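You operate a simulated robot arm through the tools that you are given. There is no shell and no other tool. Be economical: measure what you need, move in short steps, check, and stop when the job is done.

The job below is to be done with a simulated robot arm. You get a single attempt, and the scene is never put back.

TASK
Measure the salts in the red band cup and stand it on Pass or Hold.
Fine: over 50 ppm is Hold; rinse the probe in the Rinse cup, stand it back in the probe stand and switch the salts meter off; leave the orange trim slider.

The check looks at the end state, three seconds after you hand in, the way a careful person would. Anything else that was tipped, shoved, dropped, spilled or broken makes it a failure.

THE ROBOT
A 7-joint arm with a two-finger parallel gripper, fixed in place. Base frame: the origin is at the foot of the arm, x ahead of it, y to its left, z up; the work surface is at about z = 0. Units: cm, degrees, N and s.
With the tool pointing down near the work surface it reaches from about 22 to 58 cm from the base axis. Its first joint turns from -66.0 to 66.0 degrees. Payload 2.5 kg.
The TCP is the grasp point between the finger pads, 2.3 cm short of the fingertips. In the tool frame z runs along the fingers and y along their closing line. Largest opening 9.4 cm; finger width 3.8, thickness 1; the body of the gripper, 5.4 by 9.6 cm, starts 3.9 cm behind the TCP.
Orientation is told as [roll, pitch, yaw] about the base's x, y, z axes, in that order, counted from this pose: with the fingers straight down and closing along the base's y, the tool's x points along the base's -x, its y along +y and its z along -z.

THE INTERFACE
- The arm moves only by the tool drive_tool. Its arguments are lists of equal length, an entry for each row: "linear": the shift along the base's x, y, z in mm, a list of three; "delta_rot": the turn, a rotation vector about the base's x, y, z in degrees, a list of three; "hand": the closure, from 0 (fully open) to 1 (shut). In form: {"linear": [[dx, dy, dz], ...], "delta_rot": [[rx, ry, rz], ...], "hand": [hand, ...]}. A call has 1 to 12 rows; each row shifts and turns the commanded pose from where the row before left it. A row lasts 0.2 s, in which the tool goes at most 5 cm and 8.6 degrees; a call with a longer step from one row to the next is refused whole, and so is a gripper value outside its range. Where a pose cannot be reached the arm comes as near as it can. A force on the tool above 90 N (or 10 N above the force at the start of the call, whichever is more), or a blocked arm, ends the call early, and 0.2 s more pass. The fingers move at their own pace (about 10.8 cm/s each) and stop on an object; they squeeze with about 36 N. The grip force told is the motor's: it shows also when the fingers shut on nothing. Time passes only in rows, and 0.2 s behind the last, so rows that do not move let the fingers close. The reply holds the time, the measured pose of the TCP, the force on the tool along the base axes, the opening and the grip force, in the units named above and with some noise.
- Cameras (640 x 400 px; columns grow to the right, rows downward): "scene" is fixed at [9.53, -39.42, 54.81]; the picture's right is [0.95, -0.32, 0.00], its down [-0.17, -0.50, -0.85] and it looks along [0.27, 0.81, -0.53] (base axes); focal length 249 px, centre (320, 200). "wrist" rides on the gripper at [-3.9, 0, -4.4] in the tool frame; the picture's right is [0.00, -1.00, 0.00], its down [0.97, 0.00, -0.24] and it looks along [0.24, 0.00, 0.97] (tool axes); focal length 218 px, centre (320, 200). There is no depth. A picture from a camera that has moved, and an enlarged one, comes with that camera's place and axes in the base frame and with its lens.
- capture(camera): a new picture of that camera. The clock stands still meanwhile.
- zoom(camera, box): a new picture of the part [left, top, right, bottom] of that camera's present view, enlarged. The clock stands still meanwhile.
- close_job(): hands the job in; it is judged then, once.

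Go step by step. Nothing tells you positions but the pictures and the camera data: compare them with the known pose of the tool, close in by small moves and look again before you grip or let go. The budget is 120 turns and 64 pictures, counting those below and the enlarged ones. Unless the task says otherwise, let go and move clear before handing in, and close with one line.

The tools are called after "Emit:" as name(argument=value, ...) on one line, values as JSON. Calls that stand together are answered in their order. drive_tool: Moves the arm, as the interface text tells. Its arguments: {"type":"object","properties":{"linear":{"type":"array"},"delta_rot":{"type":"array"},"hand":{"type":"array"}},"required":["linear","delta_rot","hand"]} The other tools are called the same way: capture (camera) takes a picture; zoom (camera, box) takes an enlarged picture of a part of a camera's view; close_job () hands the job in.

At the start:

```text
time: 0.0
ee_pos: [34.73, 0.34, 41.72]
ee_rot: [0.1, 0.1, 0.0]
ft_force: [0.4, 0.1, 0.3]
width: 9.38
grip_force: 0.1
```

scene: 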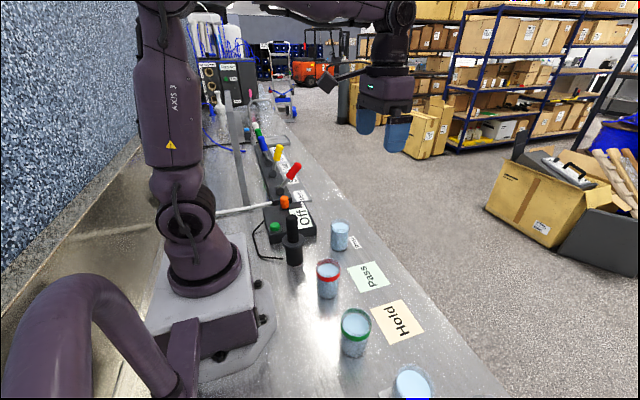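
wrist: 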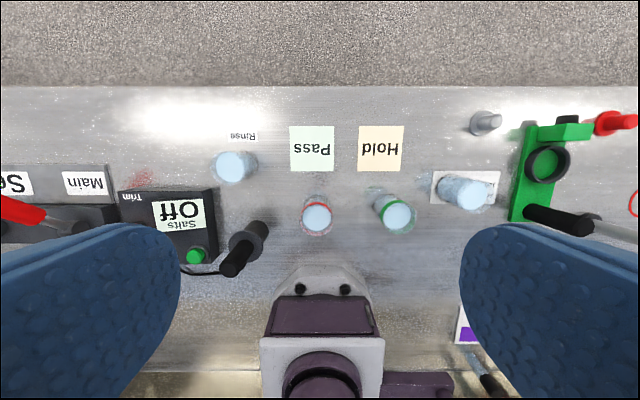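

The view shows the salts meter with its green button and orange trim slider, a black probe in a stand, and cups with red and green bands. I'll zoom in on the details before moving.

Emit:
zoom(camera="scene", box=[200, 140, 440, 290])

Emit:
zoom(camera="wrist", box=[100, 110, 420, 310])

Emit:
zoom(camera="scene", box=[240, 190, 400, 290])

```text
2.67 times, centred on (320, 215) of scene
camera zoom: at [9.53, -39.42, 54.81], right [0.95, -0.32, 0.0], down [-0.17, -0.5, -0.85], along [0.27, 0.81, -0.53], focal length 664 px, centre (320, 160)
```

zoom: 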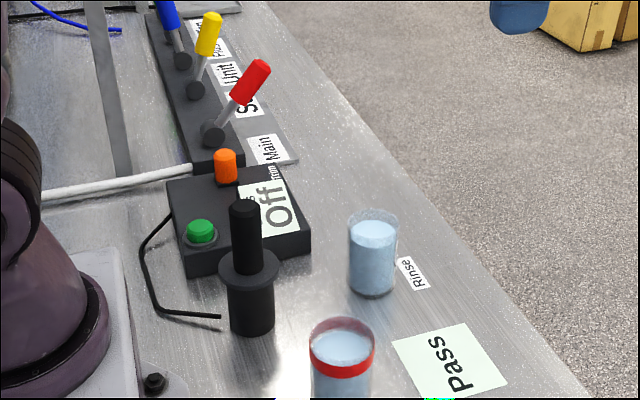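

```text
2.00 times, centred on (260, 210) of wrist
camera zoom: at [38.74, 0.26, 46.3], right [0.0, -1.0, 0.0], down [-0.97, 0.0, 0.24], along [-0.24, 0.0, -0.97], focal length 436 px, centre (440, 180)
```

zoom: 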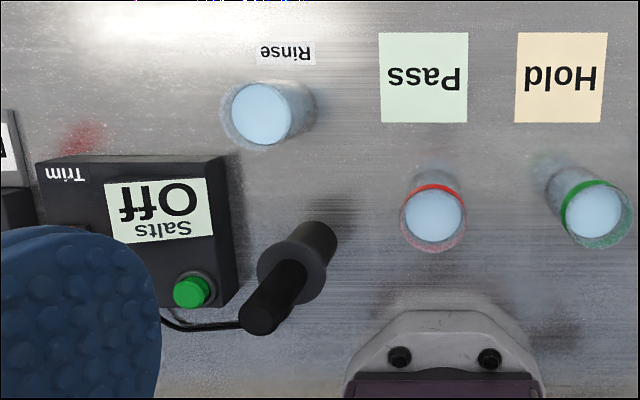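

```text
4.00 times, centred on (320, 240) of scene
camera zoom: at [9.53, -39.42, 54.81], right [0.95, -0.32, 0.0], down [-0.17, -0.5, -0.85], along [0.27, 0.81, -0.53], focal length 996 px, centre (320, 40)
```

zoom: 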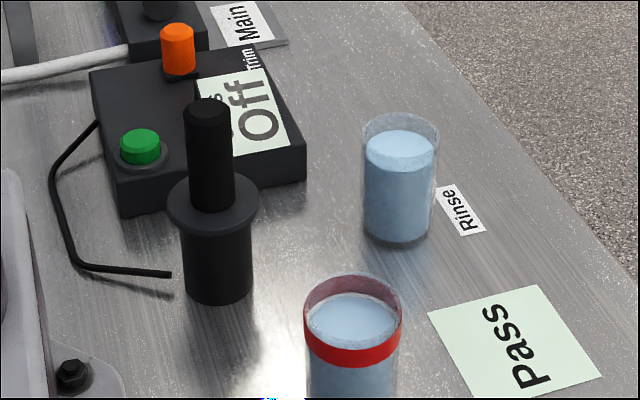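

Triangulation puts the green button at about (16.8, 25.4, 6), the probe at (19.5, 14.9) with its top at z≈15, the Rinse cup at (34.5, 15) and the red cup at (25.6, 0.9). Next I'll move above the button with the fingers shut and look.

Emit:
drive_tool(linear=[[-22, 31, -10], [-22, 31, -10], [-22, 31, -10], [-22, 31, -10], [-22, 31, -10], [-22, 31, -10], [-22, 31, -10], [-22, 31, -10], [0, 0, -40], [0, 0, -40], [0, 0, 0]], delta_rot=[[0, 0, 0], [0, 0, 0], [0, 0, 0], [0, 0, 0], [0, 0, 0], [0, 0, 0], [0, 0, 0], [0, 0, 0], [0, 0, 0], [0, 0, 0], [0, 0, 0]], hand=[1, 1, 1, 1, 1, 1, 1, 1, 1, 1, 1])

Emit:
capture(camera="wrist")

Emit:
capture(camera="scene")

```text
time: 2.4
ee_pos: [17.28, 24.98, 25.97]
ee_rot: [0.0, 0.0, 0.0]
ft_force: [0.4, 0.3, 0.1]
width: 0.0
grip_force: 36.1
```

```text
58 pictures are left
camera wrist: at [21.29, 24.86, 30.56], right [0.0, -1.0, 0.0], down [-0.97, 0.0, 0.24], along [-0.24, 0.0, -0.97], focal length 218 px, centre (320, 200)
```

wrist: 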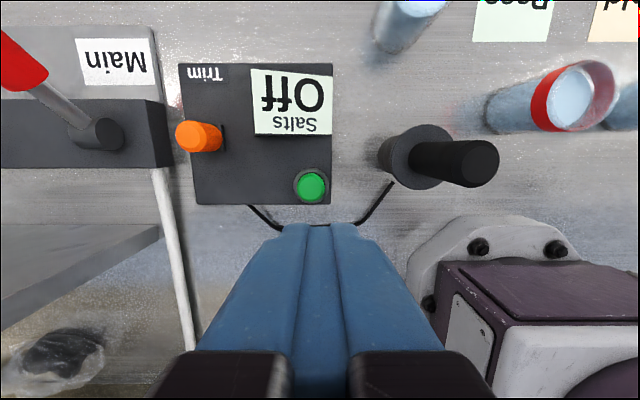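

```text
57 pictures are left
```

scene: 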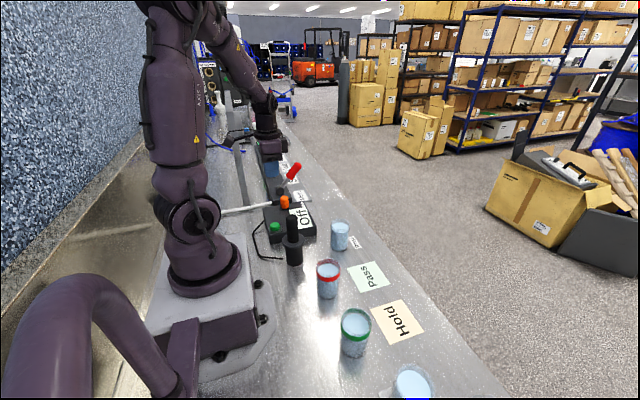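

The button now reads at about (16.6, 25.8). I'll line up over it and descend to just above.

Emit:
drive_tool(linear=[[-7, 8, -30], [0, 0, -40], [0, 0, -40], [0, 0, -40], [0, 0, 0]], delta_rot=[[0, 0, 0], [0, 0, 0], [0, 0, 0], [0, 0, 0], [0, 0, 0]], hand=[1, 1, 1, 1, 1])

Emit:
capture(camera="wrist")

Emit:
zoom(camera="scene", box=[220, 160, 348, 240])

```text
time: 3.6
ee_pos: [16.51, 25.69, 11.13]
ee_rot: [0.0, 0.0, 0.0]
ft_force: [-1.3, -1.3, 0.0]
width: 0.0
grip_force: 35.7
```

```text
56 pictures are left
camera wrist: at [20.5, 25.66, 15.64], right [0.0, -1.0, 0.0], down [-0.97, 0.0, 0.24], along [-0.24, 0.0, -0.97], focal length 218 px, centre (320, 200)
```

wrist: 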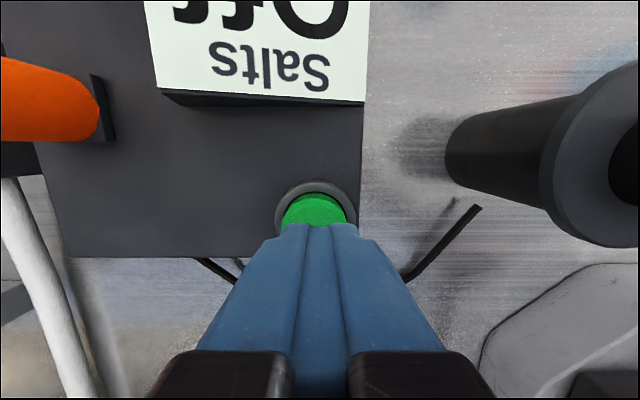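

```text
5.00 times, centred on (284, 200) of scene
camera zoom: at [9.53, -39.42, 54.81], right [0.95, -0.32, 0.0], down [-0.17, -0.5, -0.85], along [0.27, 0.81, -0.53], focal length 1245 px, centre (500, 200)
```

zoom: 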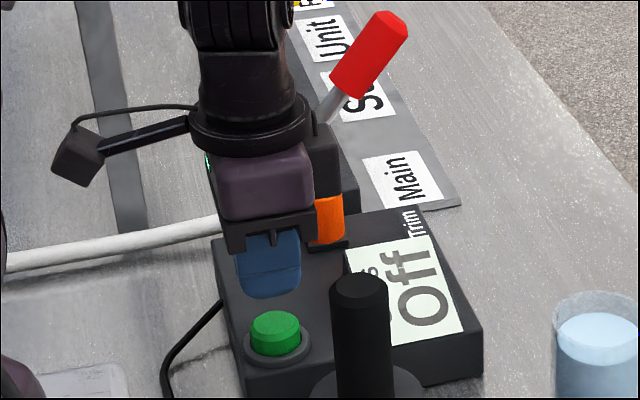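

The fingertips are about 3 cm above the button and nearly centred over it. I'll press in small steps and then back off.

Emit:
drive_tool(linear=[[4, 2, -10], [0, 0, -10], [0, 0, -4], [0, 0, -2], [0, 0, -2], [0, 0, 0]], delta_rot=[[0, 0, 0], [0, 0, 0], [0, 0, 0], [0, 0, 0], [0, 0, 0], [0, 0, 0]], hand=[1, 1, 1, 1, 1, 1])

Emit:
zoom(camera="scene", box=[220, 160, 348, 240])

```text
time: 5.0
ee_pos: [16.99, 26.0, 8.01]
ee_rot: [0.0, 0.1, 0.0]
ft_force: [-0.1, -1.4, 2.1]
width: 0.0
grip_force: 35.8
```

```text
5.00 times, centred on (284, 200) of scene
camera zoom: at [9.53, -39.42, 54.81], right [0.95, -0.32, 0.0], down [-0.17, -0.5, -0.85], along [0.27, 0.81, -0.53], focal length 1245 px, centre (500, 200)
```

zoom: 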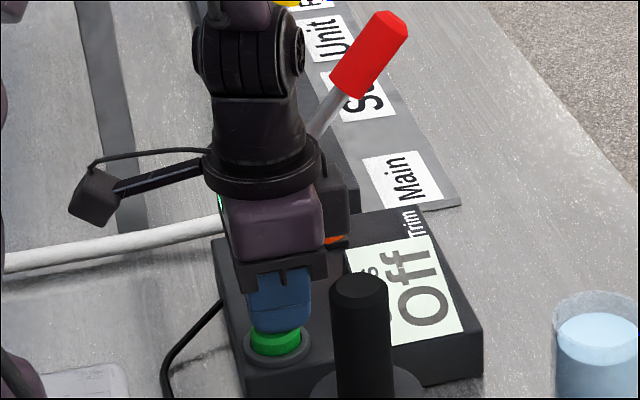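

The tips are in contact at about 2 N and the display still says Off, so I'll press a little deeper.

Emit:
drive_tool(linear=[[0, 0, -2], [0, 0, -2], [0, 0, 0]], delta_rot=[[0, 0, 0], [0, 0, 0], [0, 0, 0]], hand=[1, 1, 1])

Emit:
zoom(camera="scene", box=[220, 160, 348, 240])

```text
time: 5.9
ee_pos: [16.88, 26.09, 7.9]
ee_rot: [-0.2, 0.0, 0.0]
ft_force: [-2.4, -5.4, 20.9]
width: 0.0
grip_force: 35.4
stopped in row 3: the force on the tool passed its limit (the readings are from after the stop); the commanded pose is now the measured one
```

```text
5.00 times, centred on (284, 200) of scene
camera zoom: at [9.53, -39.42, 54.81], right [0.95, -0.32, 0.0], down [-0.17, -0.5, -0.85], along [0.27, 0.81, -0.52], focal length 1245 px, centre (500, 200)
```

zoom: 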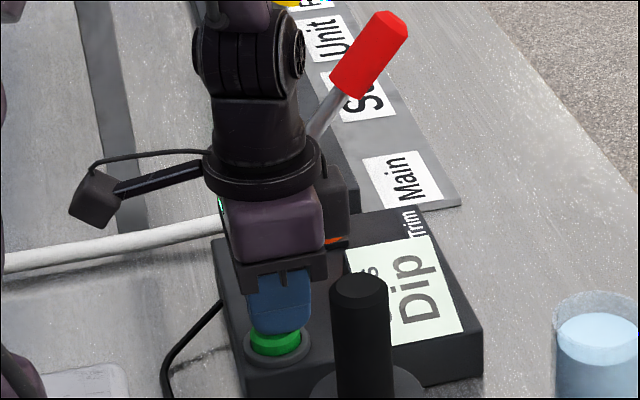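

The meter now reads "Dip", so it is on. I'll rise and move over the probe.

Emit:
drive_tool(linear=[[0, 0, 30], [0, 0, 45], [0, 0, 45], [0, 0, 45], [10, -40, 0], [10, -40, 0], [6, -32, 0], [0, 0, 0]], delta_rot=[[0, 0, 0], [0, 0, 0], [0, 0, 0], [0, 0, 0], [0, 0, 0], [0, 0, 0], [0, 0, 0], [0, 0, 0]], hand=[1, 1, 1, 1, 0, 0, 0, 0])

Emit:
capture(camera="wrist")

Emit:
zoom(camera="scene", box=[220, 160, 380, 260])

```text
time: 7.7
ee_pos: [19.58, 15.12, 23.98]
ee_rot: [-0.2, 0.0, 0.0]
ft_force: [-0.1, -0.4, 0.7]
width: 9.44
grip_force: 0.1
```

```text
52 pictures are left
camera wrist: at [23.49, 15.03, 28.65], right [0.0, -1.0, 0.0], down [-0.97, 0.0, 0.24], along [-0.24, 0.0, -0.97], focal length 218 px, centre (320, 200)
```

wrist: 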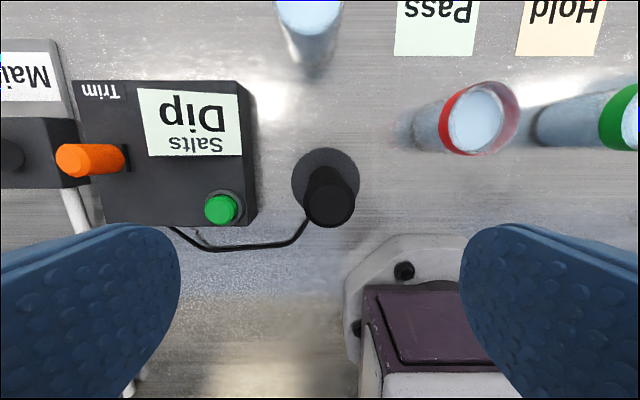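

```text
4.00 times, centred on (300, 210) of scene
camera zoom: at [9.53, -39.42, 54.81], right [0.95, -0.32, 0.0], down [-0.17, -0.5, -0.85], along [0.27, 0.81, -0.53], focal length 996 px, centre (400, 160)
```

zoom: 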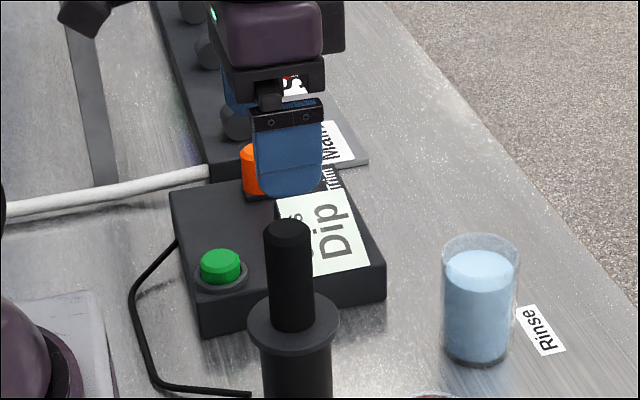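

The probe handle centre is at about (19.9, 14.45) and upright. I'll shift over it, come down to z≈12 (above the flange) and close.

Emit:
drive_tool(linear=[[3, -7, 0], [0, 0, -30], [0, 0, -30], [0, 0, -30], [0, 0, 0]], delta_rot=[[0, 0, 0], [0, 0, 0], [0, 0, 0], [0, 0, 0], [0, 0, 0]], hand=[0, 0, 0, 0, 0])

Emit:
capture(camera="wrist")

Emit:
zoom(camera="scene", box=[220, 160, 380, 260])

```text
time: 8.9
ee_pos: [19.74, 14.23, 15.24]
ee_rot: [-0.2, 0.1, 0.0]
ft_force: [-0.1, 0.0, 1.2]
width: 9.44
grip_force: 0.1
```

```text
50 pictures are left
camera wrist: at [23.77, 14.06, 19.88], right [0.0, -1.0, 0.0], down [-0.97, 0.0, 0.24], along [-0.24, 0.0, -0.97], focal length 218 px, centre (320, 200)
```

wrist: 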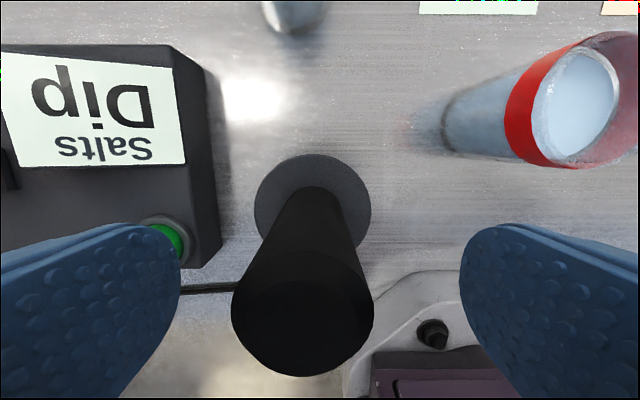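

```text
4.00 times, centred on (300, 210) of scene
camera zoom: at [9.53, -39.42, 54.81], right [0.95, -0.32, 0.0], down [-0.17, -0.5, -0.85], along [0.27, 0.81, -0.53], focal length 996 px, centre (400, 160)
```

zoom: 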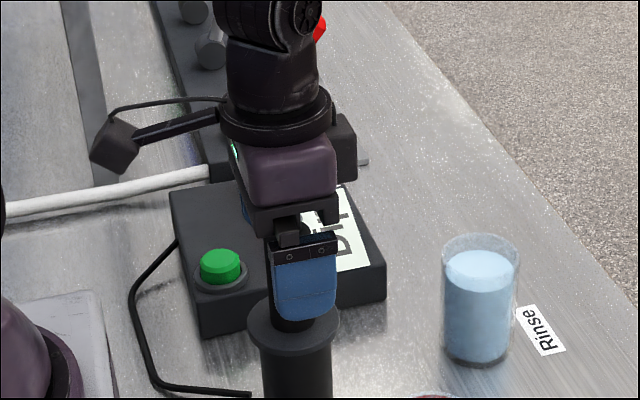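

The handle is between the open fingers; I'll trim by 2 mm, lower to z≈12.3 and close.

Emit:
drive_tool(linear=[[2, 2, -10], [0, 0, -10], [0, 0, -9], [0, 0, 0], [0, 0, 0], [0, 0, 0], [0, 0, 0]], delta_rot=[[0, 0, 0], [0, 0, 0], [0, 0, 0], [0, 0, 0], [0, 0, 0], [0, 0, 0], [0, 0, 0]], hand=[0, 0, 0, 0, 1, 1, 1])

```text
time: 10.5
ee_pos: [20.04, 14.32, 12.44]
ee_rot: [-0.3, -0.1, 0.0]
ft_force: [-0.1, -0.2, -0.3]
width: 3.1
grip_force: 35.4
```

The handle is gripped at 3.1 cm. I'll lift slowly and see what comes up with it.

Emit:
drive_tool(linear=[[0, 0, 5], [0, 0, 10], [0, 0, 20], [0, 0, 30], [0, 0, 30], [0, 0, 0]], delta_rot=[[0, 0, 0], [0, 0, 0], [0, 0, 0], [0, 0, 0], [0, 0, 0], [0, 0, 0]], hand=[1, 1, 1, 1, 1, 1])

Emit:
zoom(camera="scene", box=[220, 160, 380, 260])

```text
time: 11.9
ee_pos: [20.24, 14.35, 21.94]
ee_rot: [-0.1, -0.1, 0.0]
ft_force: [-0.4, 0.6, -0.9]
width: 3.11
grip_force: 36.1
```

```text
4.00 times, centred on (300, 210) of scene
camera zoom: at [9.53, -39.42, 54.81], right [0.95, -0.32, 0.0], down [-0.17, -0.5, -0.85], along [0.27, 0.81, -0.53], focal length 996 px, centre (400, 160)
```

zoom: 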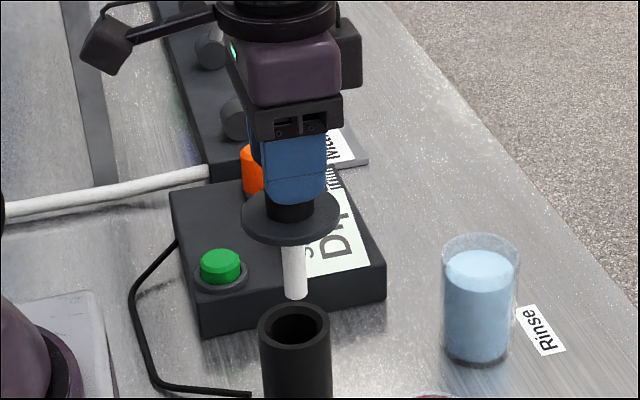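

The probe came up with its flange and a pale shaft whose tip is about 12.2 cm below the TCP. I'll carry it high, over the red cup, and look.

Emit:
drive_tool(linear=[[0, 0, 35], [0, 0, 10], [18, -44, 0], [18, -45, 0], [18, -45, 0], [0, 0, 0], [0, 0, 0]], delta_rot=[[0, 0, 0], [0, 0, 0], [0, 0, 0], [0, 0, 0], [0, 0, 0], [0, 0, 0], [0, 0, 0]], hand=[1, 1, 1, 1, 1, 1, 1])

Emit:
capture(camera="wrist")

Emit:
zoom(camera="scene", box=[240, 205, 400, 305])

```text
time: 13.5
ee_pos: [25.43, 1.01, 26.32]
ee_rot: [-0.2, 0.0, 0.0]
ft_force: [0.6, -0.4, -0.5]
width: 3.14
grip_force: 35.4
```

```text
47 pictures are left
camera wrist: at [29.36, 1.05, 30.93], right [0.0, -1.0, 0.0], down [-0.97, 0.0, 0.24], along [-0.24, 0.0, -0.97], focal length 218 px, centre (320, 200)
```

wrist: 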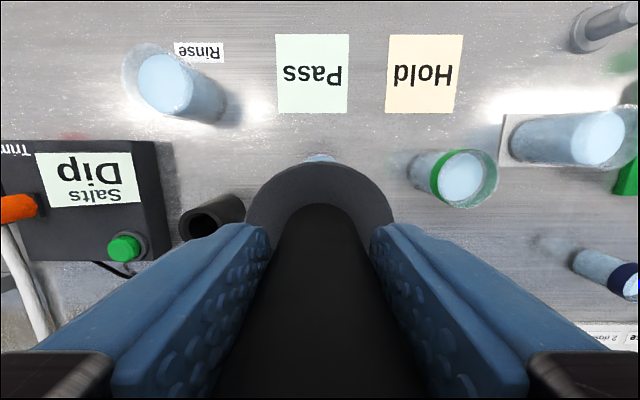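

```text
4.00 times, centred on (320, 255) of scene
camera zoom: at [9.53, -39.42, 54.81], right [0.95, -0.32, 0.0], down [-0.17, -0.5, -0.85], along [0.27, 0.81, -0.53], focal length 996 px, centre (320, -20)
```

zoom: 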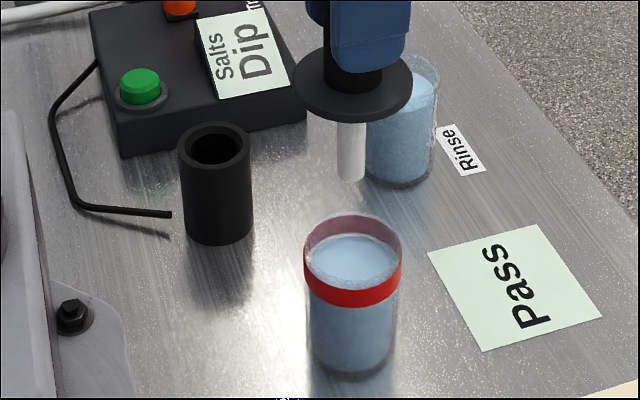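

The tip is lined up over the red cup in both views. I'll lower until the tip is well in the liquid while keeping the flange above the rim.

Emit:
drive_tool(linear=[[0, 0, -20], [0, 0, -20], [0, 0, -20], [0, 0, -15], [0, 0, -10], [0, 0, -10], [0, 0, 0], [0, 0, 0], [0, 0, 0]], delta_rot=[[0, 0, 0], [0, 0, 0], [0, 0, 0], [0, 0, 0], [0, 0, 0], [0, 0, 0], [0, 0, 0], [0, 0, 0], [0, 0, 0]], hand=[1, 1, 1, 1, 1, 1, 1, 1, 1])

Emit:
zoom(camera="scene", box=[240, 190, 400, 290])

```text
time: 15.5
ee_pos: [25.55, 0.83, 17.03]
ee_rot: [-0.2, -0.1, 0.0]
ft_force: [-0.9, -0.7, 0.0]
width: 3.08
grip_force: 36.0
```

```text
4.00 times, centred on (320, 240) of scene
camera zoom: at [9.53, -39.42, 54.81], right [0.95, -0.32, 0.0], down [-0.17, -0.5, -0.85], along [0.27, 0.81, -0.53], focal length 996 px, centre (320, 40)
```

zoom: 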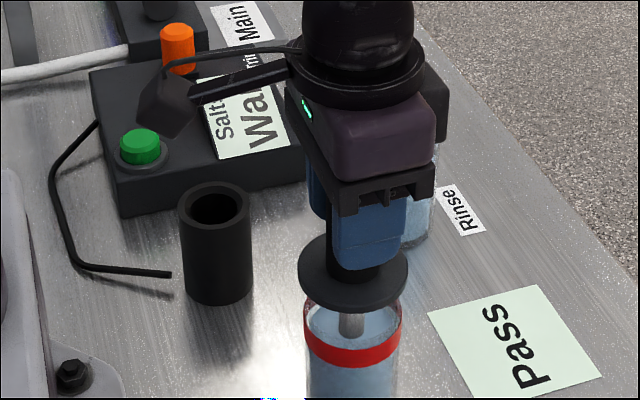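

The probe is in the liquid and the display reads "Wa…" (wait). I'll hold still and read it again.

Emit:
drive_tool(linear=[[0, 0, 0], [0, 0, 0], [0, 0, 0], [0, 0, 0], [0, 0, 0], [0, 0, 0], [0, 0, 0], [0, 0, 0], [0, 0, 0], [0, 0, 0], [0, 0, 0], [0, 0, 0]], delta_rot=[[0, 0, 0], [0, 0, 0], [0, 0, 0], [0, 0, 0], [0, 0, 0], [0, 0, 0], [0, 0, 0], [0, 0, 0], [0, 0, 0], [0, 0, 0], [0, 0, 0], [0, 0, 0]], hand=[1, 1, 1, 1, 1, 1, 1, 1, 1, 1, 1, 1])

Emit:
capture(camera="wrist")

Emit:
zoom(camera="scene", box=[270, 195, 334, 235])

```text
time: 18.1
ee_pos: [25.5, 0.92, 17.09]
ee_rot: [-0.3, 0.1, 0.0]
ft_force: [-0.8, 0.2, -0.7]
width: 3.11
grip_force: 36.3
```

```text
44 pictures are left
camera wrist: at [29.45, 0.82, 21.54], right [0.0, -1.0, 0.0], down [-0.97, 0.0, 0.24], along [-0.24, 0.0, -0.97], focal length 218 px, centre (320, 200)
```

wrist: 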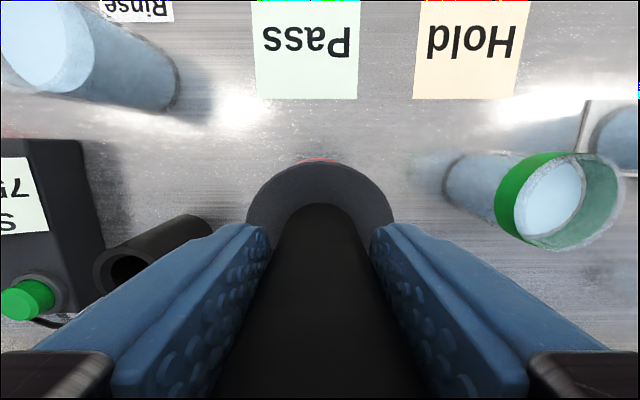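

```text
10.00 times, centred on (302, 215) of scene
camera zoom: at [9.53, -39.42, 54.81], right [0.95, -0.32, 0.0], down [-0.17, -0.5, -0.85], along [0.27, 0.81, -0.53], focal length 2489 px, centre (500, 50)
```

zoom: 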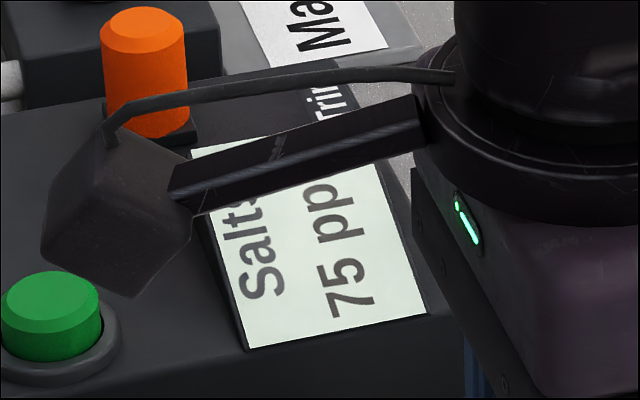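

The meter reads 75 ppm. I'll wait once more to be sure it has settled.

Emit:
drive_tool(linear=[[0, 0, 0], [0, 0, 0], [0, 0, 0], [0, 0, 0], [0, 0, 0], [0, 0, 0], [0, 0, 0], [0, 0, 0], [0, 0, 0], [0, 0, 0], [0, 0, 0], [0, 0, 0]], delta_rot=[[0, 0, 0], [0, 0, 0], [0, 0, 0], [0, 0, 0], [0, 0, 0], [0, 0, 0], [0, 0, 0], [0, 0, 0], [0, 0, 0], [0, 0, 0], [0, 0, 0], [0, 0, 0]], hand=[1, 1, 1, 1, 1, 1, 1, 1, 1, 1, 1, 1])

Emit:
zoom(camera="scene", box=[270, 195, 334, 235])

```text
time: 20.7
ee_pos: [25.39, 0.98, 16.9]
ee_rot: [-0.2, 0.0, 0.1]
ft_force: [-0.5, 0.4, -0.8]
width: 3.07
grip_force: 36.6
```

```text
10.00 times, centred on (302, 215) of scene
camera zoom: at [9.53, -39.42, 54.81], right [0.95, -0.32, 0.0], down [-0.17, -0.5, -0.85], along [0.27, 0.81, -0.53], focal length 2489 px, centre (500, 50)
```

zoom: 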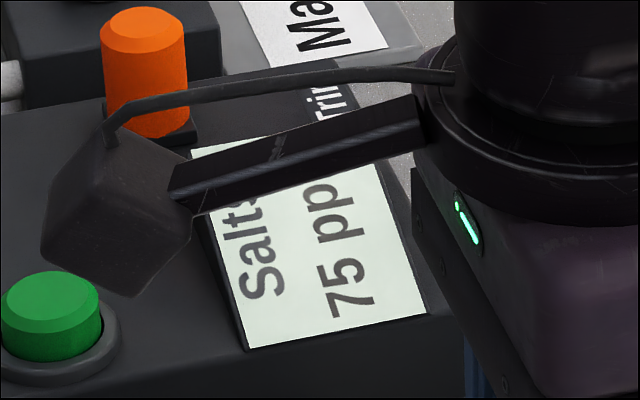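

It is steady at 75 ppm, which is over 50, so the red cup goes on Hold. I'll raise the probe and carry it over the Rinse cup.

Emit:
drive_tool(linear=[[0, 0, 10], [0, 0, 20], [0, 0, 30], [0, 0, 35], [0, 0, 0], [23, 36, 0], [23, 36, 0], [23, 36, 0], [24, 36, 0], [0, 0, 0], [0, 0, 0]], delta_rot=[[0, 0, 0], [0, 0, 0], [0, 0, 0], [0, 0, 0], [0, 0, 0], [0, 0, 0], [0, 0, 0], [0, 0, 0], [0, 0, 0], [0, 0, 0], [0, 0, 0]], hand=[1, 1, 1, 1, 1, 1, 1, 1, 1, 1, 1])

Emit:
capture(camera="wrist")

Emit:
zoom(camera="scene", box=[260, 180, 420, 280])

```text
time: 23.1
ee_pos: [34.84, 15.32, 26.67]
ee_rot: [-0.2, 0.1, 0.0]
ft_force: [-0.1, -0.3, -0.1]
width: 3.11
grip_force: 35.6
```

```text
41 pictures are left
camera wrist: at [38.7, 15.25, 31.26], right [0.0, -1.0, 0.0], down [-0.97, 0.0, 0.24], along [-0.24, 0.0, -0.97], focal length 218 px, centre (320, 200)
```

wrist: 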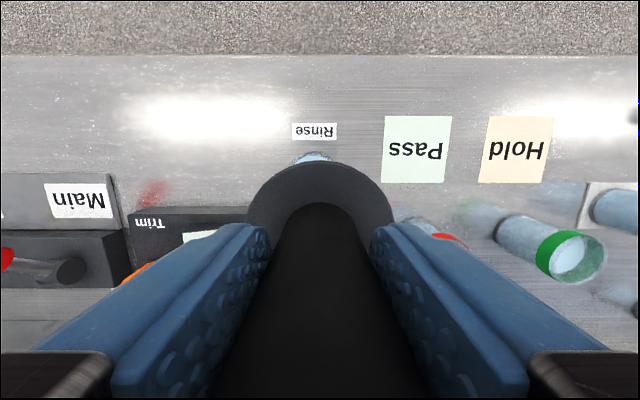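

```text
4.00 times, centred on (340, 230) of scene
camera zoom: at [9.53, -39.41, 54.81], right [0.95, -0.32, 0.0], down [-0.17, -0.5, -0.85], along [0.27, 0.81, -0.53], focal length 996 px, centre (240, 80)
```

zoom: 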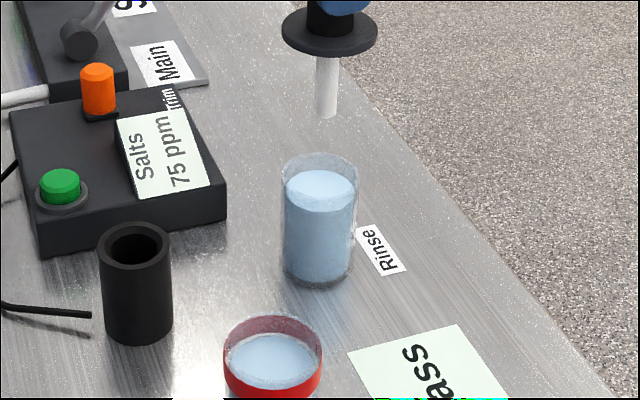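

The tip is nearly centred over the Rinse cup. I'll dip to the same depth, hold there, and raise again.

Emit:
drive_tool(linear=[[-1, 2, -20], [0, 0, -20], [0, 0, -20], [0, 0, -15], [0, 0, -10], [0, 0, -10], [0, 0, 0], [0, 0, 0], [0, 0, 0], [0, 0, 0], [0, 0, 0], [0, 0, 0]], delta_rot=[[0, 0, 0], [0, 0, 0], [0, 0, 0], [0, 0, 0], [0, 0, 0], [0, 0, 0], [0, 0, 0], [0, 0, 0], [0, 0, 0], [0, 0, 0], [0, 0, 0], [0, 0, 0]], hand=[1, 1, 1, 1, 1, 1, 1, 1, 1, 1, 1, 1])

Emit:
zoom(camera="scene", box=[260, 180, 420, 280])

```text
time: 25.7
ee_pos: [34.58, 15.49, 16.87]
ee_rot: [-0.2, 0.0, -0.1]
ft_force: [0.8, -0.3, -0.4]
width: 3.08
grip_force: 35.9
```

```text
4.00 times, centred on (340, 230) of scene
camera zoom: at [9.53, -39.42, 54.81], right [0.95, -0.32, 0.0], down [-0.17, -0.5, -0.85], along [0.27, 0.81, -0.53], focal length 996 px, centre (240, 80)
```

zoom: 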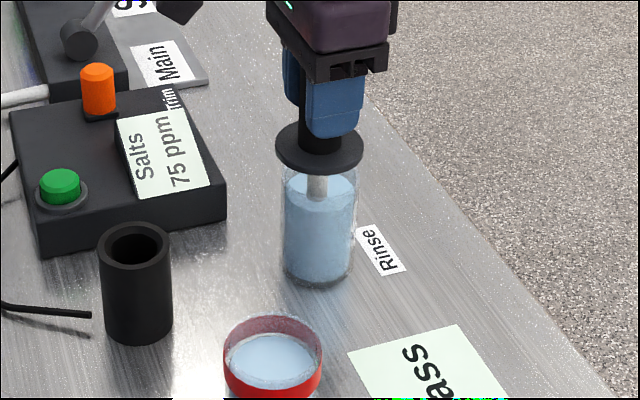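

The shaft is in the rinse water. I'll hold a bit longer, lift, and go back over the stand using the same commanded offsets.

Emit:
drive_tool(linear=[[0, 0, 0], [0, 0, 0], [0, 0, 0], [0, 0, 10], [0, 0, 20], [0, 0, 30], [0, 0, 35], [-36, -3, 0], [-36, -3, 0], [-36, -3, 0], [-38, -3, 0], [0, 0, 0]], delta_rot=[[0, 0, 0], [0, 0, 0], [0, 0, 0], [0, 0, 0], [0, 0, 0], [0, 0, 0], [0, 0, 0], [0, 0, 0], [0, 0, 0], [0, 0, 0], [0, 0, 0], [0, 0, 0]], hand=[1, 1, 1, 1, 1, 1, 1, 1, 1, 1, 1, 1])

Emit:
drive_tool(linear=[[0, 0, -30], [0, 0, -15], [0, 0, 0]], delta_rot=[[0, 0, 0], [0, 0, 0], [0, 0, 0]], hand=[1, 1, 1])

Emit:
zoom(camera="scene", box=[220, 160, 380, 260])

```text
time: 28.3
ee_pos: [19.74, 14.53, 26.59]
ee_rot: [-0.2, 0.0, 0.0]
ft_force: [-0.3, -0.2, -0.7]
width: 3.1
grip_force: 35.6
```

```text
time: 29.1
ee_pos: [19.83, 14.29, 21.95]
ee_rot: [-0.1, 0.1, 0.1]
ft_force: [-0.2, 0.1, -0.3]
width: 3.11
grip_force: 36.5
```

```text
4.00 times, centred on (300, 210) of scene
camera zoom: at [9.53, -39.42, 54.81], right [0.95, -0.32, 0.0], down [-0.17, -0.5, -0.85], along [0.27, 0.81, -0.53], focal length 996 px, centre (400, 160)
```

zoom: 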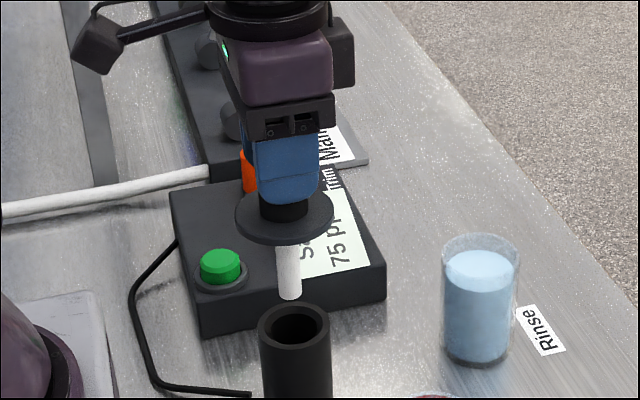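

The tip is about 3 mm left of where it was at pickup, so I'll correct that and lower the probe into the stand.

Emit:
drive_tool(linear=[[3, 0, 0], [0, 0, -20], [0, 0, -20], [0, 0, -20], [0, 0, -15], [0, 0, -10], [0, 0, 0]], delta_rot=[[0, 0, 0], [0, 0, 0], [0, 0, 0], [0, 0, 0], [0, 0, 0], [0, 0, 0], [0, 0, 0]], hand=[1, 1, 1, 1, 1, 1, 1])

Emit:
zoom(camera="scene", box=[220, 180, 380, 280])

```text
time: 30.7
ee_pos: [20.28, 14.18, 13.27]
ee_rot: [-0.2, 0.1, 0.0]
ft_force: [0.0, 1.1, -0.7]
width: 3.11
grip_force: 36.5
```

```text
4.00 times, centred on (300, 230) of scene
camera zoom: at [9.53, -39.42, 54.81], right [0.95, -0.32, 0.0], down [-0.17, -0.5, -0.85], along [0.27, 0.81, -0.53], focal length 996 px, centre (400, 80)
```

zoom: 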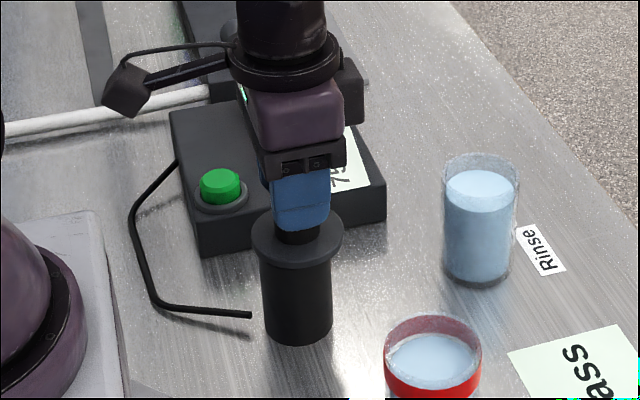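

The shaft is in the stand and the flange is about 1 cm above its top. I'll lower gently the rest of the way, watching the force.

Emit:
drive_tool(linear=[[0, 0, -4], [0, 0, -3], [0, 0, -1], [0, 0, 0]], delta_rot=[[0, 0, 0], [0, 0, 0], [0, 0, 0], [0, 0, 0]], hand=[1, 1, 1, 1])

Emit:
zoom(camera="scene", box=[260, 205, 324, 245])

```text
time: 31.7
ee_pos: [20.25, 14.35, 12.63]
ee_rot: [-0.1, 0.0, -0.1]
ft_force: [-0.3, 0.0, -0.5]
width: 3.08
grip_force: 35.8
```

```text
10.00 times, centred on (292, 225) of scene
camera zoom: at [9.53, -39.42, 54.81], right [0.95, -0.32, 0.0], down [-0.17, -0.5, -0.85], along [0.27, 0.81, -0.53], focal length 2489 px, centre (600, -50)
```

zoom: 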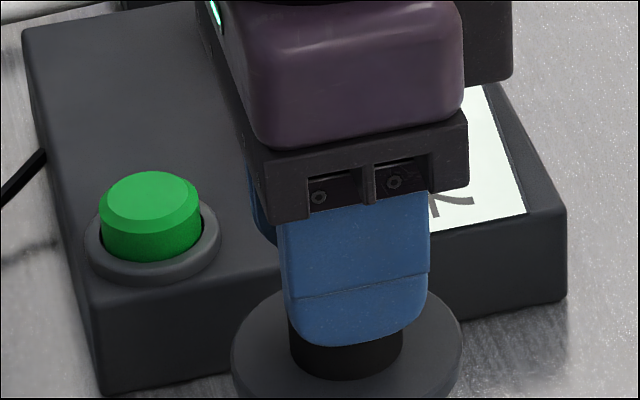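

Emit:
drive_tool(linear=[[0, 0, -1], [0, 0, -1], [0, 0, 0]], delta_rot=[[0, 0, 0], [0, 0, 0], [0, 0, 0]], hand=[1, 1, 1])

```text
time: 32.5
ee_pos: [20.31, 14.38, 12.44]
ee_rot: [-0.3, 0.0, 0.0]
ft_force: [-8.2, -7.1, 38.3]
width: 3.07
grip_force: 35.5
```

The flange is seated, with 38 N of contact force. I'll ease off by 1 mm, open, and rise clear.

Emit:
drive_tool(linear=[[0, 0, 1], [0, 0, 0], [0, 0, 0], [0, 0, 0], [0, 0, 20], [0, 0, 30], [0, 0, 40], [0, 0, 30], [0, 0, 0]], delta_rot=[[0, 0, 0], [0, 0, 0], [0, 0, 0], [0, 0, 0], [0, 0, 0], [0, 0, 0], [0, 0, 0], [0, 0, 0], [0, 0, 0]], hand=[1, 0, 0, 0, 0, 0, 0, 0, 0])

Emit:
capture(camera="wrist")

Emit:
zoom(camera="scene", box=[220, 180, 380, 280])

```text
time: 34.5
ee_pos: [20.29, 14.57, 24.58]
ee_rot: [-0.2, 0.1, 0.0]
ft_force: [-0.7, -0.1, -0.4]
width: 9.41
grip_force: 0.1
```

```text
35 pictures are left
camera wrist: at [24.34, 14.48, 29.16], right [0.0, -1.0, 0.0], down [-0.97, 0.0, 0.24], along [-0.24, 0.0, -0.97], focal length 218 px, centre (320, 200)
```

wrist: 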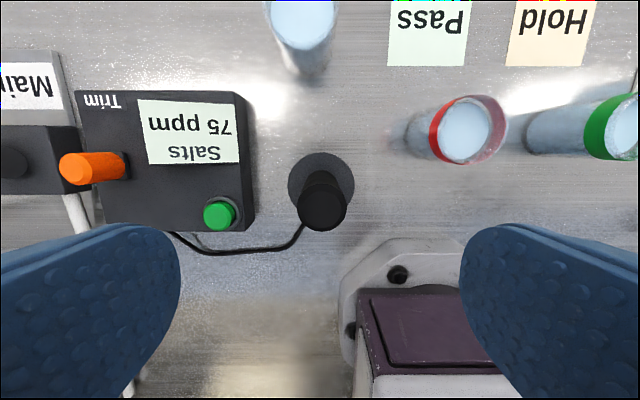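

```text
4.00 times, centred on (300, 230) of scene
camera zoom: at [9.53, -39.42, 54.81], right [0.95, -0.32, 0.0], down [-0.17, -0.5, -0.85], along [0.27, 0.81, -0.53], focal length 996 px, centre (400, 80)
```

zoom: 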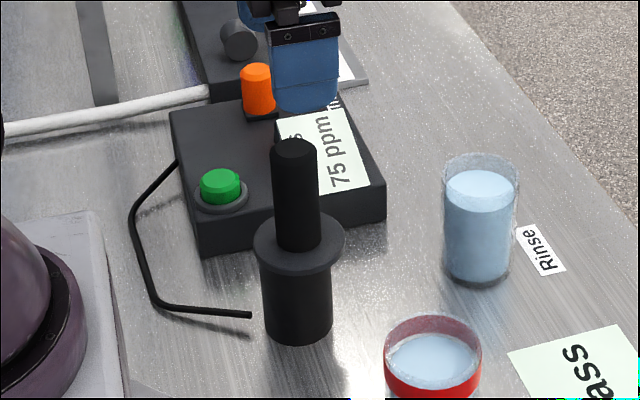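

The probe is back, upright in the stand. Next I'll switch the meter off with the fingers shut over the green button.

Emit:
drive_tool(linear=[[-11, 38, 0], [-11, 38, 0], [-11, 38, 0], [0, 0, 0], [0, 0, -45], [0, 0, -45], [0, 0, -45], [0, 0, -15], [0, 0, 0]], delta_rot=[[0, 0, 0], [0, 0, 0], [0, 0, 0], [0, 0, 0], [0, 0, 0], [0, 0, 0], [0, 0, 0], [0, 0, 0], [0, 0, 0]], hand=[1, 1, 1, 1, 1, 1, 1, 1, 1])

Emit:
zoom(camera="scene", box=[220, 160, 348, 240])

```text
time: 36.5
ee_pos: [16.94, 26.02, 9.37]
ee_rot: [-0.2, 0.0, 0.0]
ft_force: [0.0, 0.3, -0.9]
width: 0.0
grip_force: 36.5
```

```text
5.00 times, centred on (284, 200) of scene
camera zoom: at [9.53, -39.42, 54.81], right [0.95, -0.32, 0.0], down [-0.17, -0.5, -0.85], along [0.27, 0.81, -0.53], focal length 1245 px, centre (500, 200)
```

zoom: 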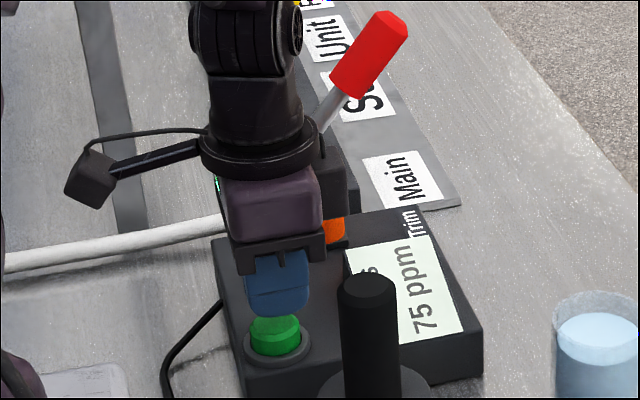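

I'm lined up about 1.3 cm above contact. I'll press gently.

Emit:
drive_tool(linear=[[0, 0, -8], [0, 0, -4], [0, 0, -2], [0, 0, 0]], delta_rot=[[0, 0, 0], [0, 0, 0], [0, 0, 0], [0, 0, 0]], hand=[1, 1, 1, 1])

Emit:
zoom(camera="scene", box=[220, 160, 348, 240])

```text
time: 37.5
ee_pos: [17.05, 25.93, 8.17]
ee_rot: [-0.2, 0.0, -0.1]
ft_force: [-1.2, -0.2, 0.8]
width: 0.0
grip_force: 36.0
```

```text
5.00 times, centred on (284, 200) of scene
camera zoom: at [9.53, -39.42, 54.81], right [0.95, -0.32, 0.0], down [-0.17, -0.5, -0.85], along [0.27, 0.81, -0.53], focal length 1245 px, centre (500, 200)
```

zoom: 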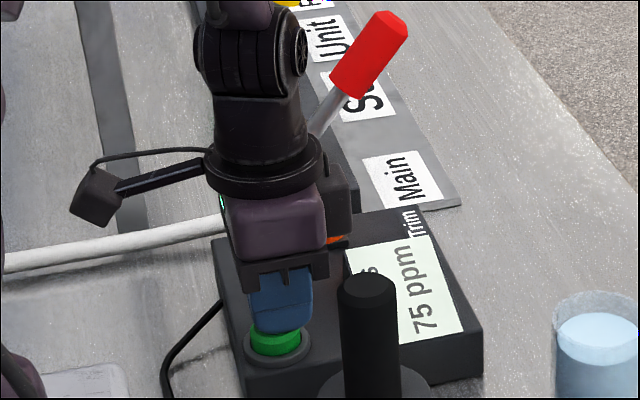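

Emit:
drive_tool(linear=[[0, 0, -1], [0, 0, -1], [0, 0, -1], [0, 0, 0]], delta_rot=[[0, 0, 0], [0, 0, 0], [0, 0, 0], [0, 0, 0]], hand=[1, 1, 1, 1])

Emit:
zoom(camera="scene", box=[220, 160, 348, 240])

```text
time: 38.5
ee_pos: [17.09, 25.82, 7.87]
ee_rot: [0.1, -0.2, 0.0]
ft_force: [-0.3, -1.7, 47.4]
width: 0.0
grip_force: 36.3
```

```text
5.00 times, centred on (284, 200) of scene
camera zoom: at [9.52, -39.43, 54.8], right [0.95, -0.32, 0.0], down [-0.17, -0.5, -0.85], along [0.27, 0.81, -0.52], focal length 1245 px, centre (500, 200)
```

zoom: 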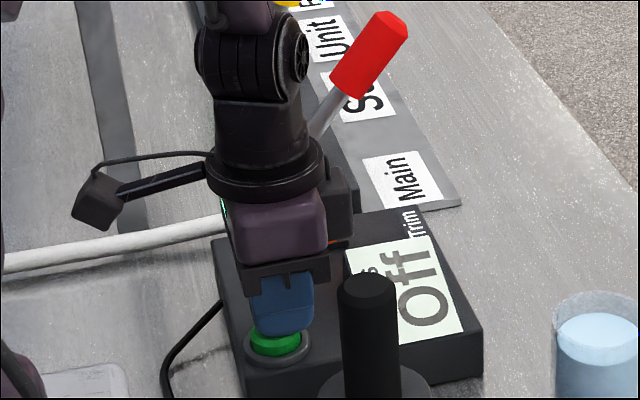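

The meter reads "Off". I'll rise, open, and move over the red cup.

Emit:
drive_tool(linear=[[0, 0, 30], [0, 0, 45], [0, 0, 45], [0, 0, 40], [14, -41, 0], [14, -41, 0], [14, -42, 0], [14, -42, 0], [14, -42, 0], [15, -41, 0], [0, 0, 0]], delta_rot=[[0, 0, 0], [0, 0, 0], [0, 0, 0], [0, 0, 0], [0, 0, 0], [0, 0, 0], [0, 0, 0], [0, 0, 0], [0, 0, 0], [0, 0, 0], [0, 0, 0]], hand=[1, 1, 1, 1, 1, 1, 0, 0, 0, 0, 0])

Emit:
capture(camera="wrist")

Emit:
zoom(camera="scene", box=[240, 180, 400, 280])

```text
time: 40.9
ee_pos: [25.05, 1.06, 23.85]
ee_rot: [-0.2, 0.0, 0.0]
ft_force: [0.7, 0.4, -0.2]
width: 9.39
grip_force: 0.0
```

```text
30 pictures are left
camera wrist: at [29.12, 1.01, 28.43], right [0.0, -1.0, 0.0], down [-0.97, 0.0, 0.24], along [-0.24, 0.0, -0.97], focal length 218 px, centre (320, 200)
```

wrist: 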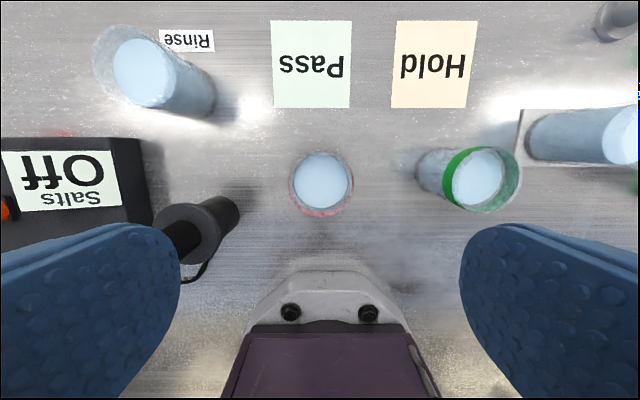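

```text
4.00 times, centred on (320, 230) of scene
camera zoom: at [9.53, -39.42, 54.81], right [0.95, -0.32, 0.0], down [-0.17, -0.5, -0.85], along [0.27, 0.81, -0.53], focal length 996 px, centre (320, 80)
```

zoom: 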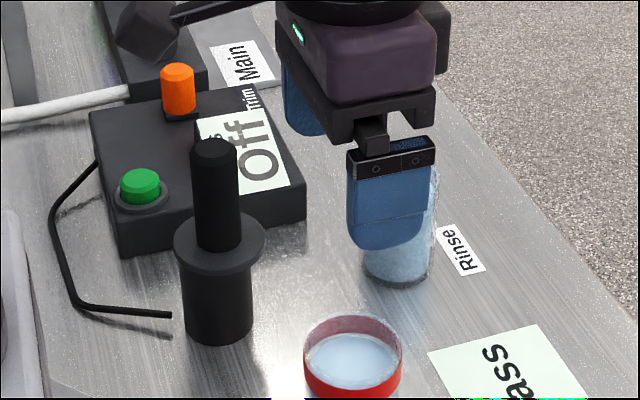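

The red cup's rim centre is at about (25.7, 0.9). I'll adjust and descend halfway, then check.

Emit:
drive_tool(linear=[[6, -1, 0], [0, 0, -40], [0, 0, -40], [0, 0, -20], [0, 0, 0]], delta_rot=[[0, 0, 0], [0, 0, 0], [0, 0, 0], [0, 0, 0], [0, 0, 0]], hand=[0, 0, 0, 0, 0])

Emit:
capture(camera="wrist")

Emit:
zoom(camera="scene", box=[240, 200, 400, 300])

```text
time: 42.1
ee_pos: [25.76, 1.06, 13.88]
ee_rot: [-0.2, 0.0, 0.0]
ft_force: [0.7, -0.7, 0.0]
width: 9.42
grip_force: 0.1
```

```text
28 pictures are left
camera wrist: at [29.73, 1.0, 18.4], right [0.0, -1.0, 0.0], down [-0.97, 0.0, 0.24], along [-0.24, 0.0, -0.97], focal length 218 px, centre (320, 200)
```

wrist: 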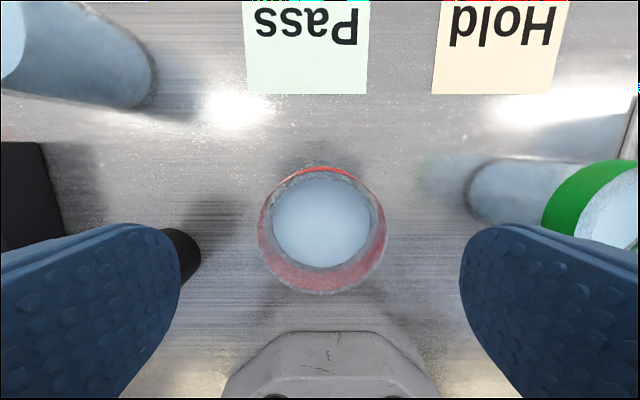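

```text
4.00 times, centred on (320, 250) of scene
camera zoom: at [9.53, -39.42, 54.81], right [0.95, -0.32, 0.0], down [-0.17, -0.5, -0.85], along [0.27, 0.81, -0.53], focal length 996 px, centre (320, 0)
```

zoom: 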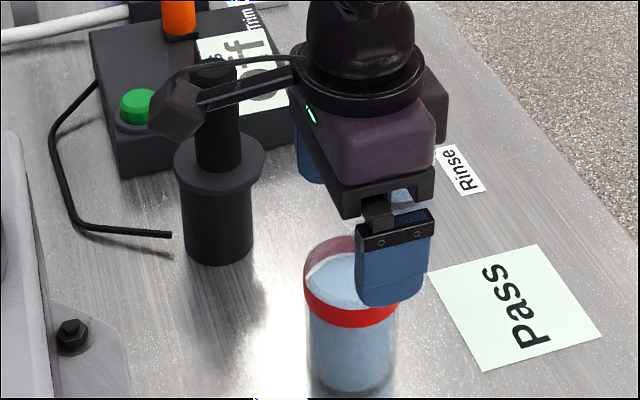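

The cup sits between the open fingers with its rim at about z=9. I'll lower to z≈6.2 and close.

Emit:
drive_tool(linear=[[1, -1, -25], [0, 0, -25], [0, 0, -20], [0, 0, -7], [0, 0, 0], [0, 0, 0], [0, 0, 0], [0, 0, 0]], delta_rot=[[0, 0, 0], [0, 0, 0], [0, 0, 0], [0, 0, 0], [0, 0, 0], [0, 0, 0], [0, 0, 0], [0, 0, 0]], hand=[0, 0, 0, 0, 0, 0.25, 0.45, 0.45])

Emit:
capture(camera="wrist")

```text
time: 43.9
ee_pos: [26.19, 0.69, 6.15]
ee_rot: [-0.1, 0.0, -0.1]
ft_force: [-0.6, -0.9, -0.2]
width: 5.78
grip_force: 36.1
```

```text
26 pictures are left
camera wrist: at [30.16, 0.55, 10.79], right [0.0, -1.0, 0.0], down [-0.97, 0.0, 0.24], along [-0.24, 0.0, -0.97], focal length 218 px, centre (320, 200)
```

wrist: 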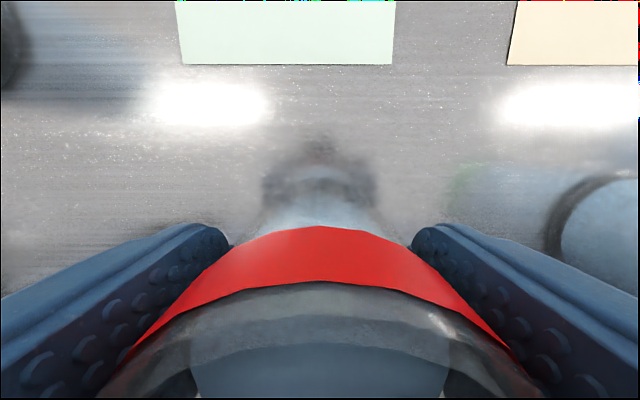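

The cup is held at 5.8 cm. I'll lift it gently straight up and check that it stays level.

Emit:
drive_tool(linear=[[0, 0, 2], [0, 0, 5], [0, 0, 9], [0, 0, 10], [0, 0, 8], [0, 0, 4], [0, 0, 2], [0, 0, 0]], delta_rot=[[0, 0, 0], [0, 0, 0], [0, 0, 0], [0, 0, 0], [0, 0, 0], [0, 0, 0], [0, 0, 0], [0, 0, 0]], hand=[0.6, 0.6, 0.6, 0.6, 0.6, 0.6, 0.6, 0.6])

Emit:
zoom(camera="scene", box=[240, 200, 400, 300])

```text
time: 45.7
ee_pos: [26.36, 0.69, 10.04]
ee_rot: [-0.2, 0.0, 0.1]
ft_force: [-0.8, 0.4, -0.7]
width: 5.76
grip_force: 36.0
```

```text
4.00 times, centred on (320, 250) of scene
camera zoom: at [9.53, -39.42, 54.81], right [0.95, -0.32, 0.0], down [-0.17, -0.5, -0.85], along [0.27, 0.81, -0.53], focal length 996 px, centre (320, 0)
```

zoom: 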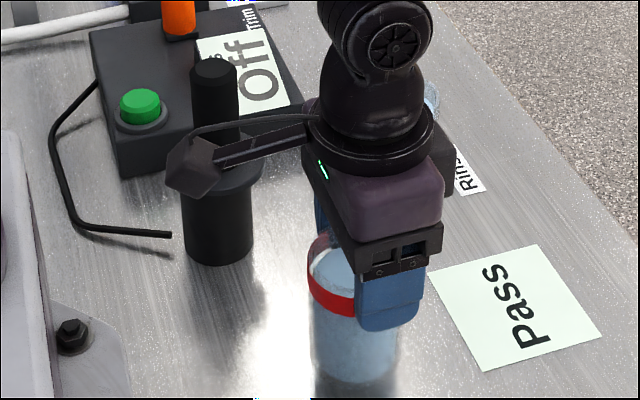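

It isn't clear that the cup came up with the fingers, so I'll look closer.

Emit:
zoom(camera="scene", box=[280, 240, 376, 300])

Emit:
capture(camera="wrist")

```text
6.67 times, centred on (328, 270) of scene
camera zoom: at [9.53, -39.42, 54.81], right [0.95, -0.32, 0.0], down [-0.17, -0.5, -0.85], along [0.27, 0.81, -0.53], focal length 1660 px, centre (267, -267)
```

zoom: 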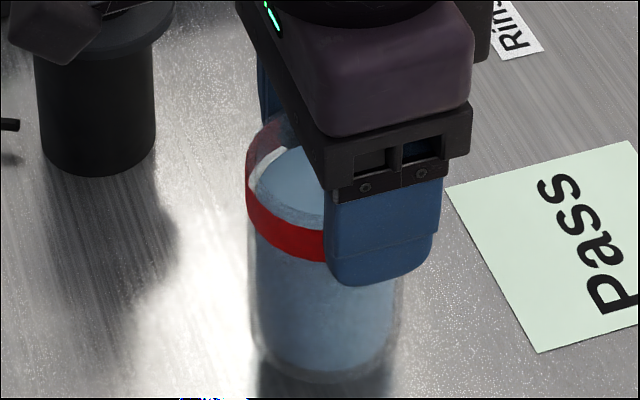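

```text
23 pictures are left
camera wrist: at [30.29, 0.55, 14.64], right [0.0, -1.0, 0.0], down [-0.97, 0.0, 0.24], along [-0.24, 0.0, -0.97], focal length 218 px, centre (320, 200)
```

wrist: 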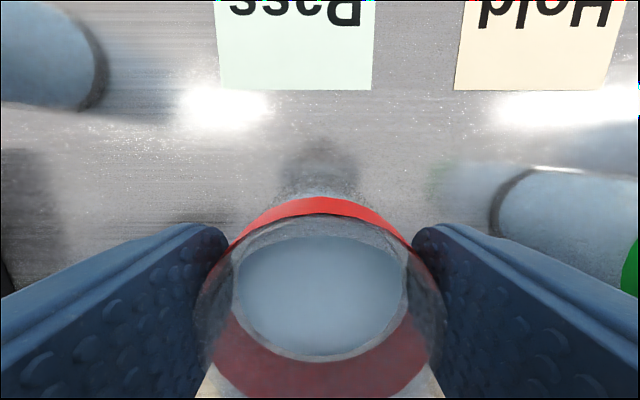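

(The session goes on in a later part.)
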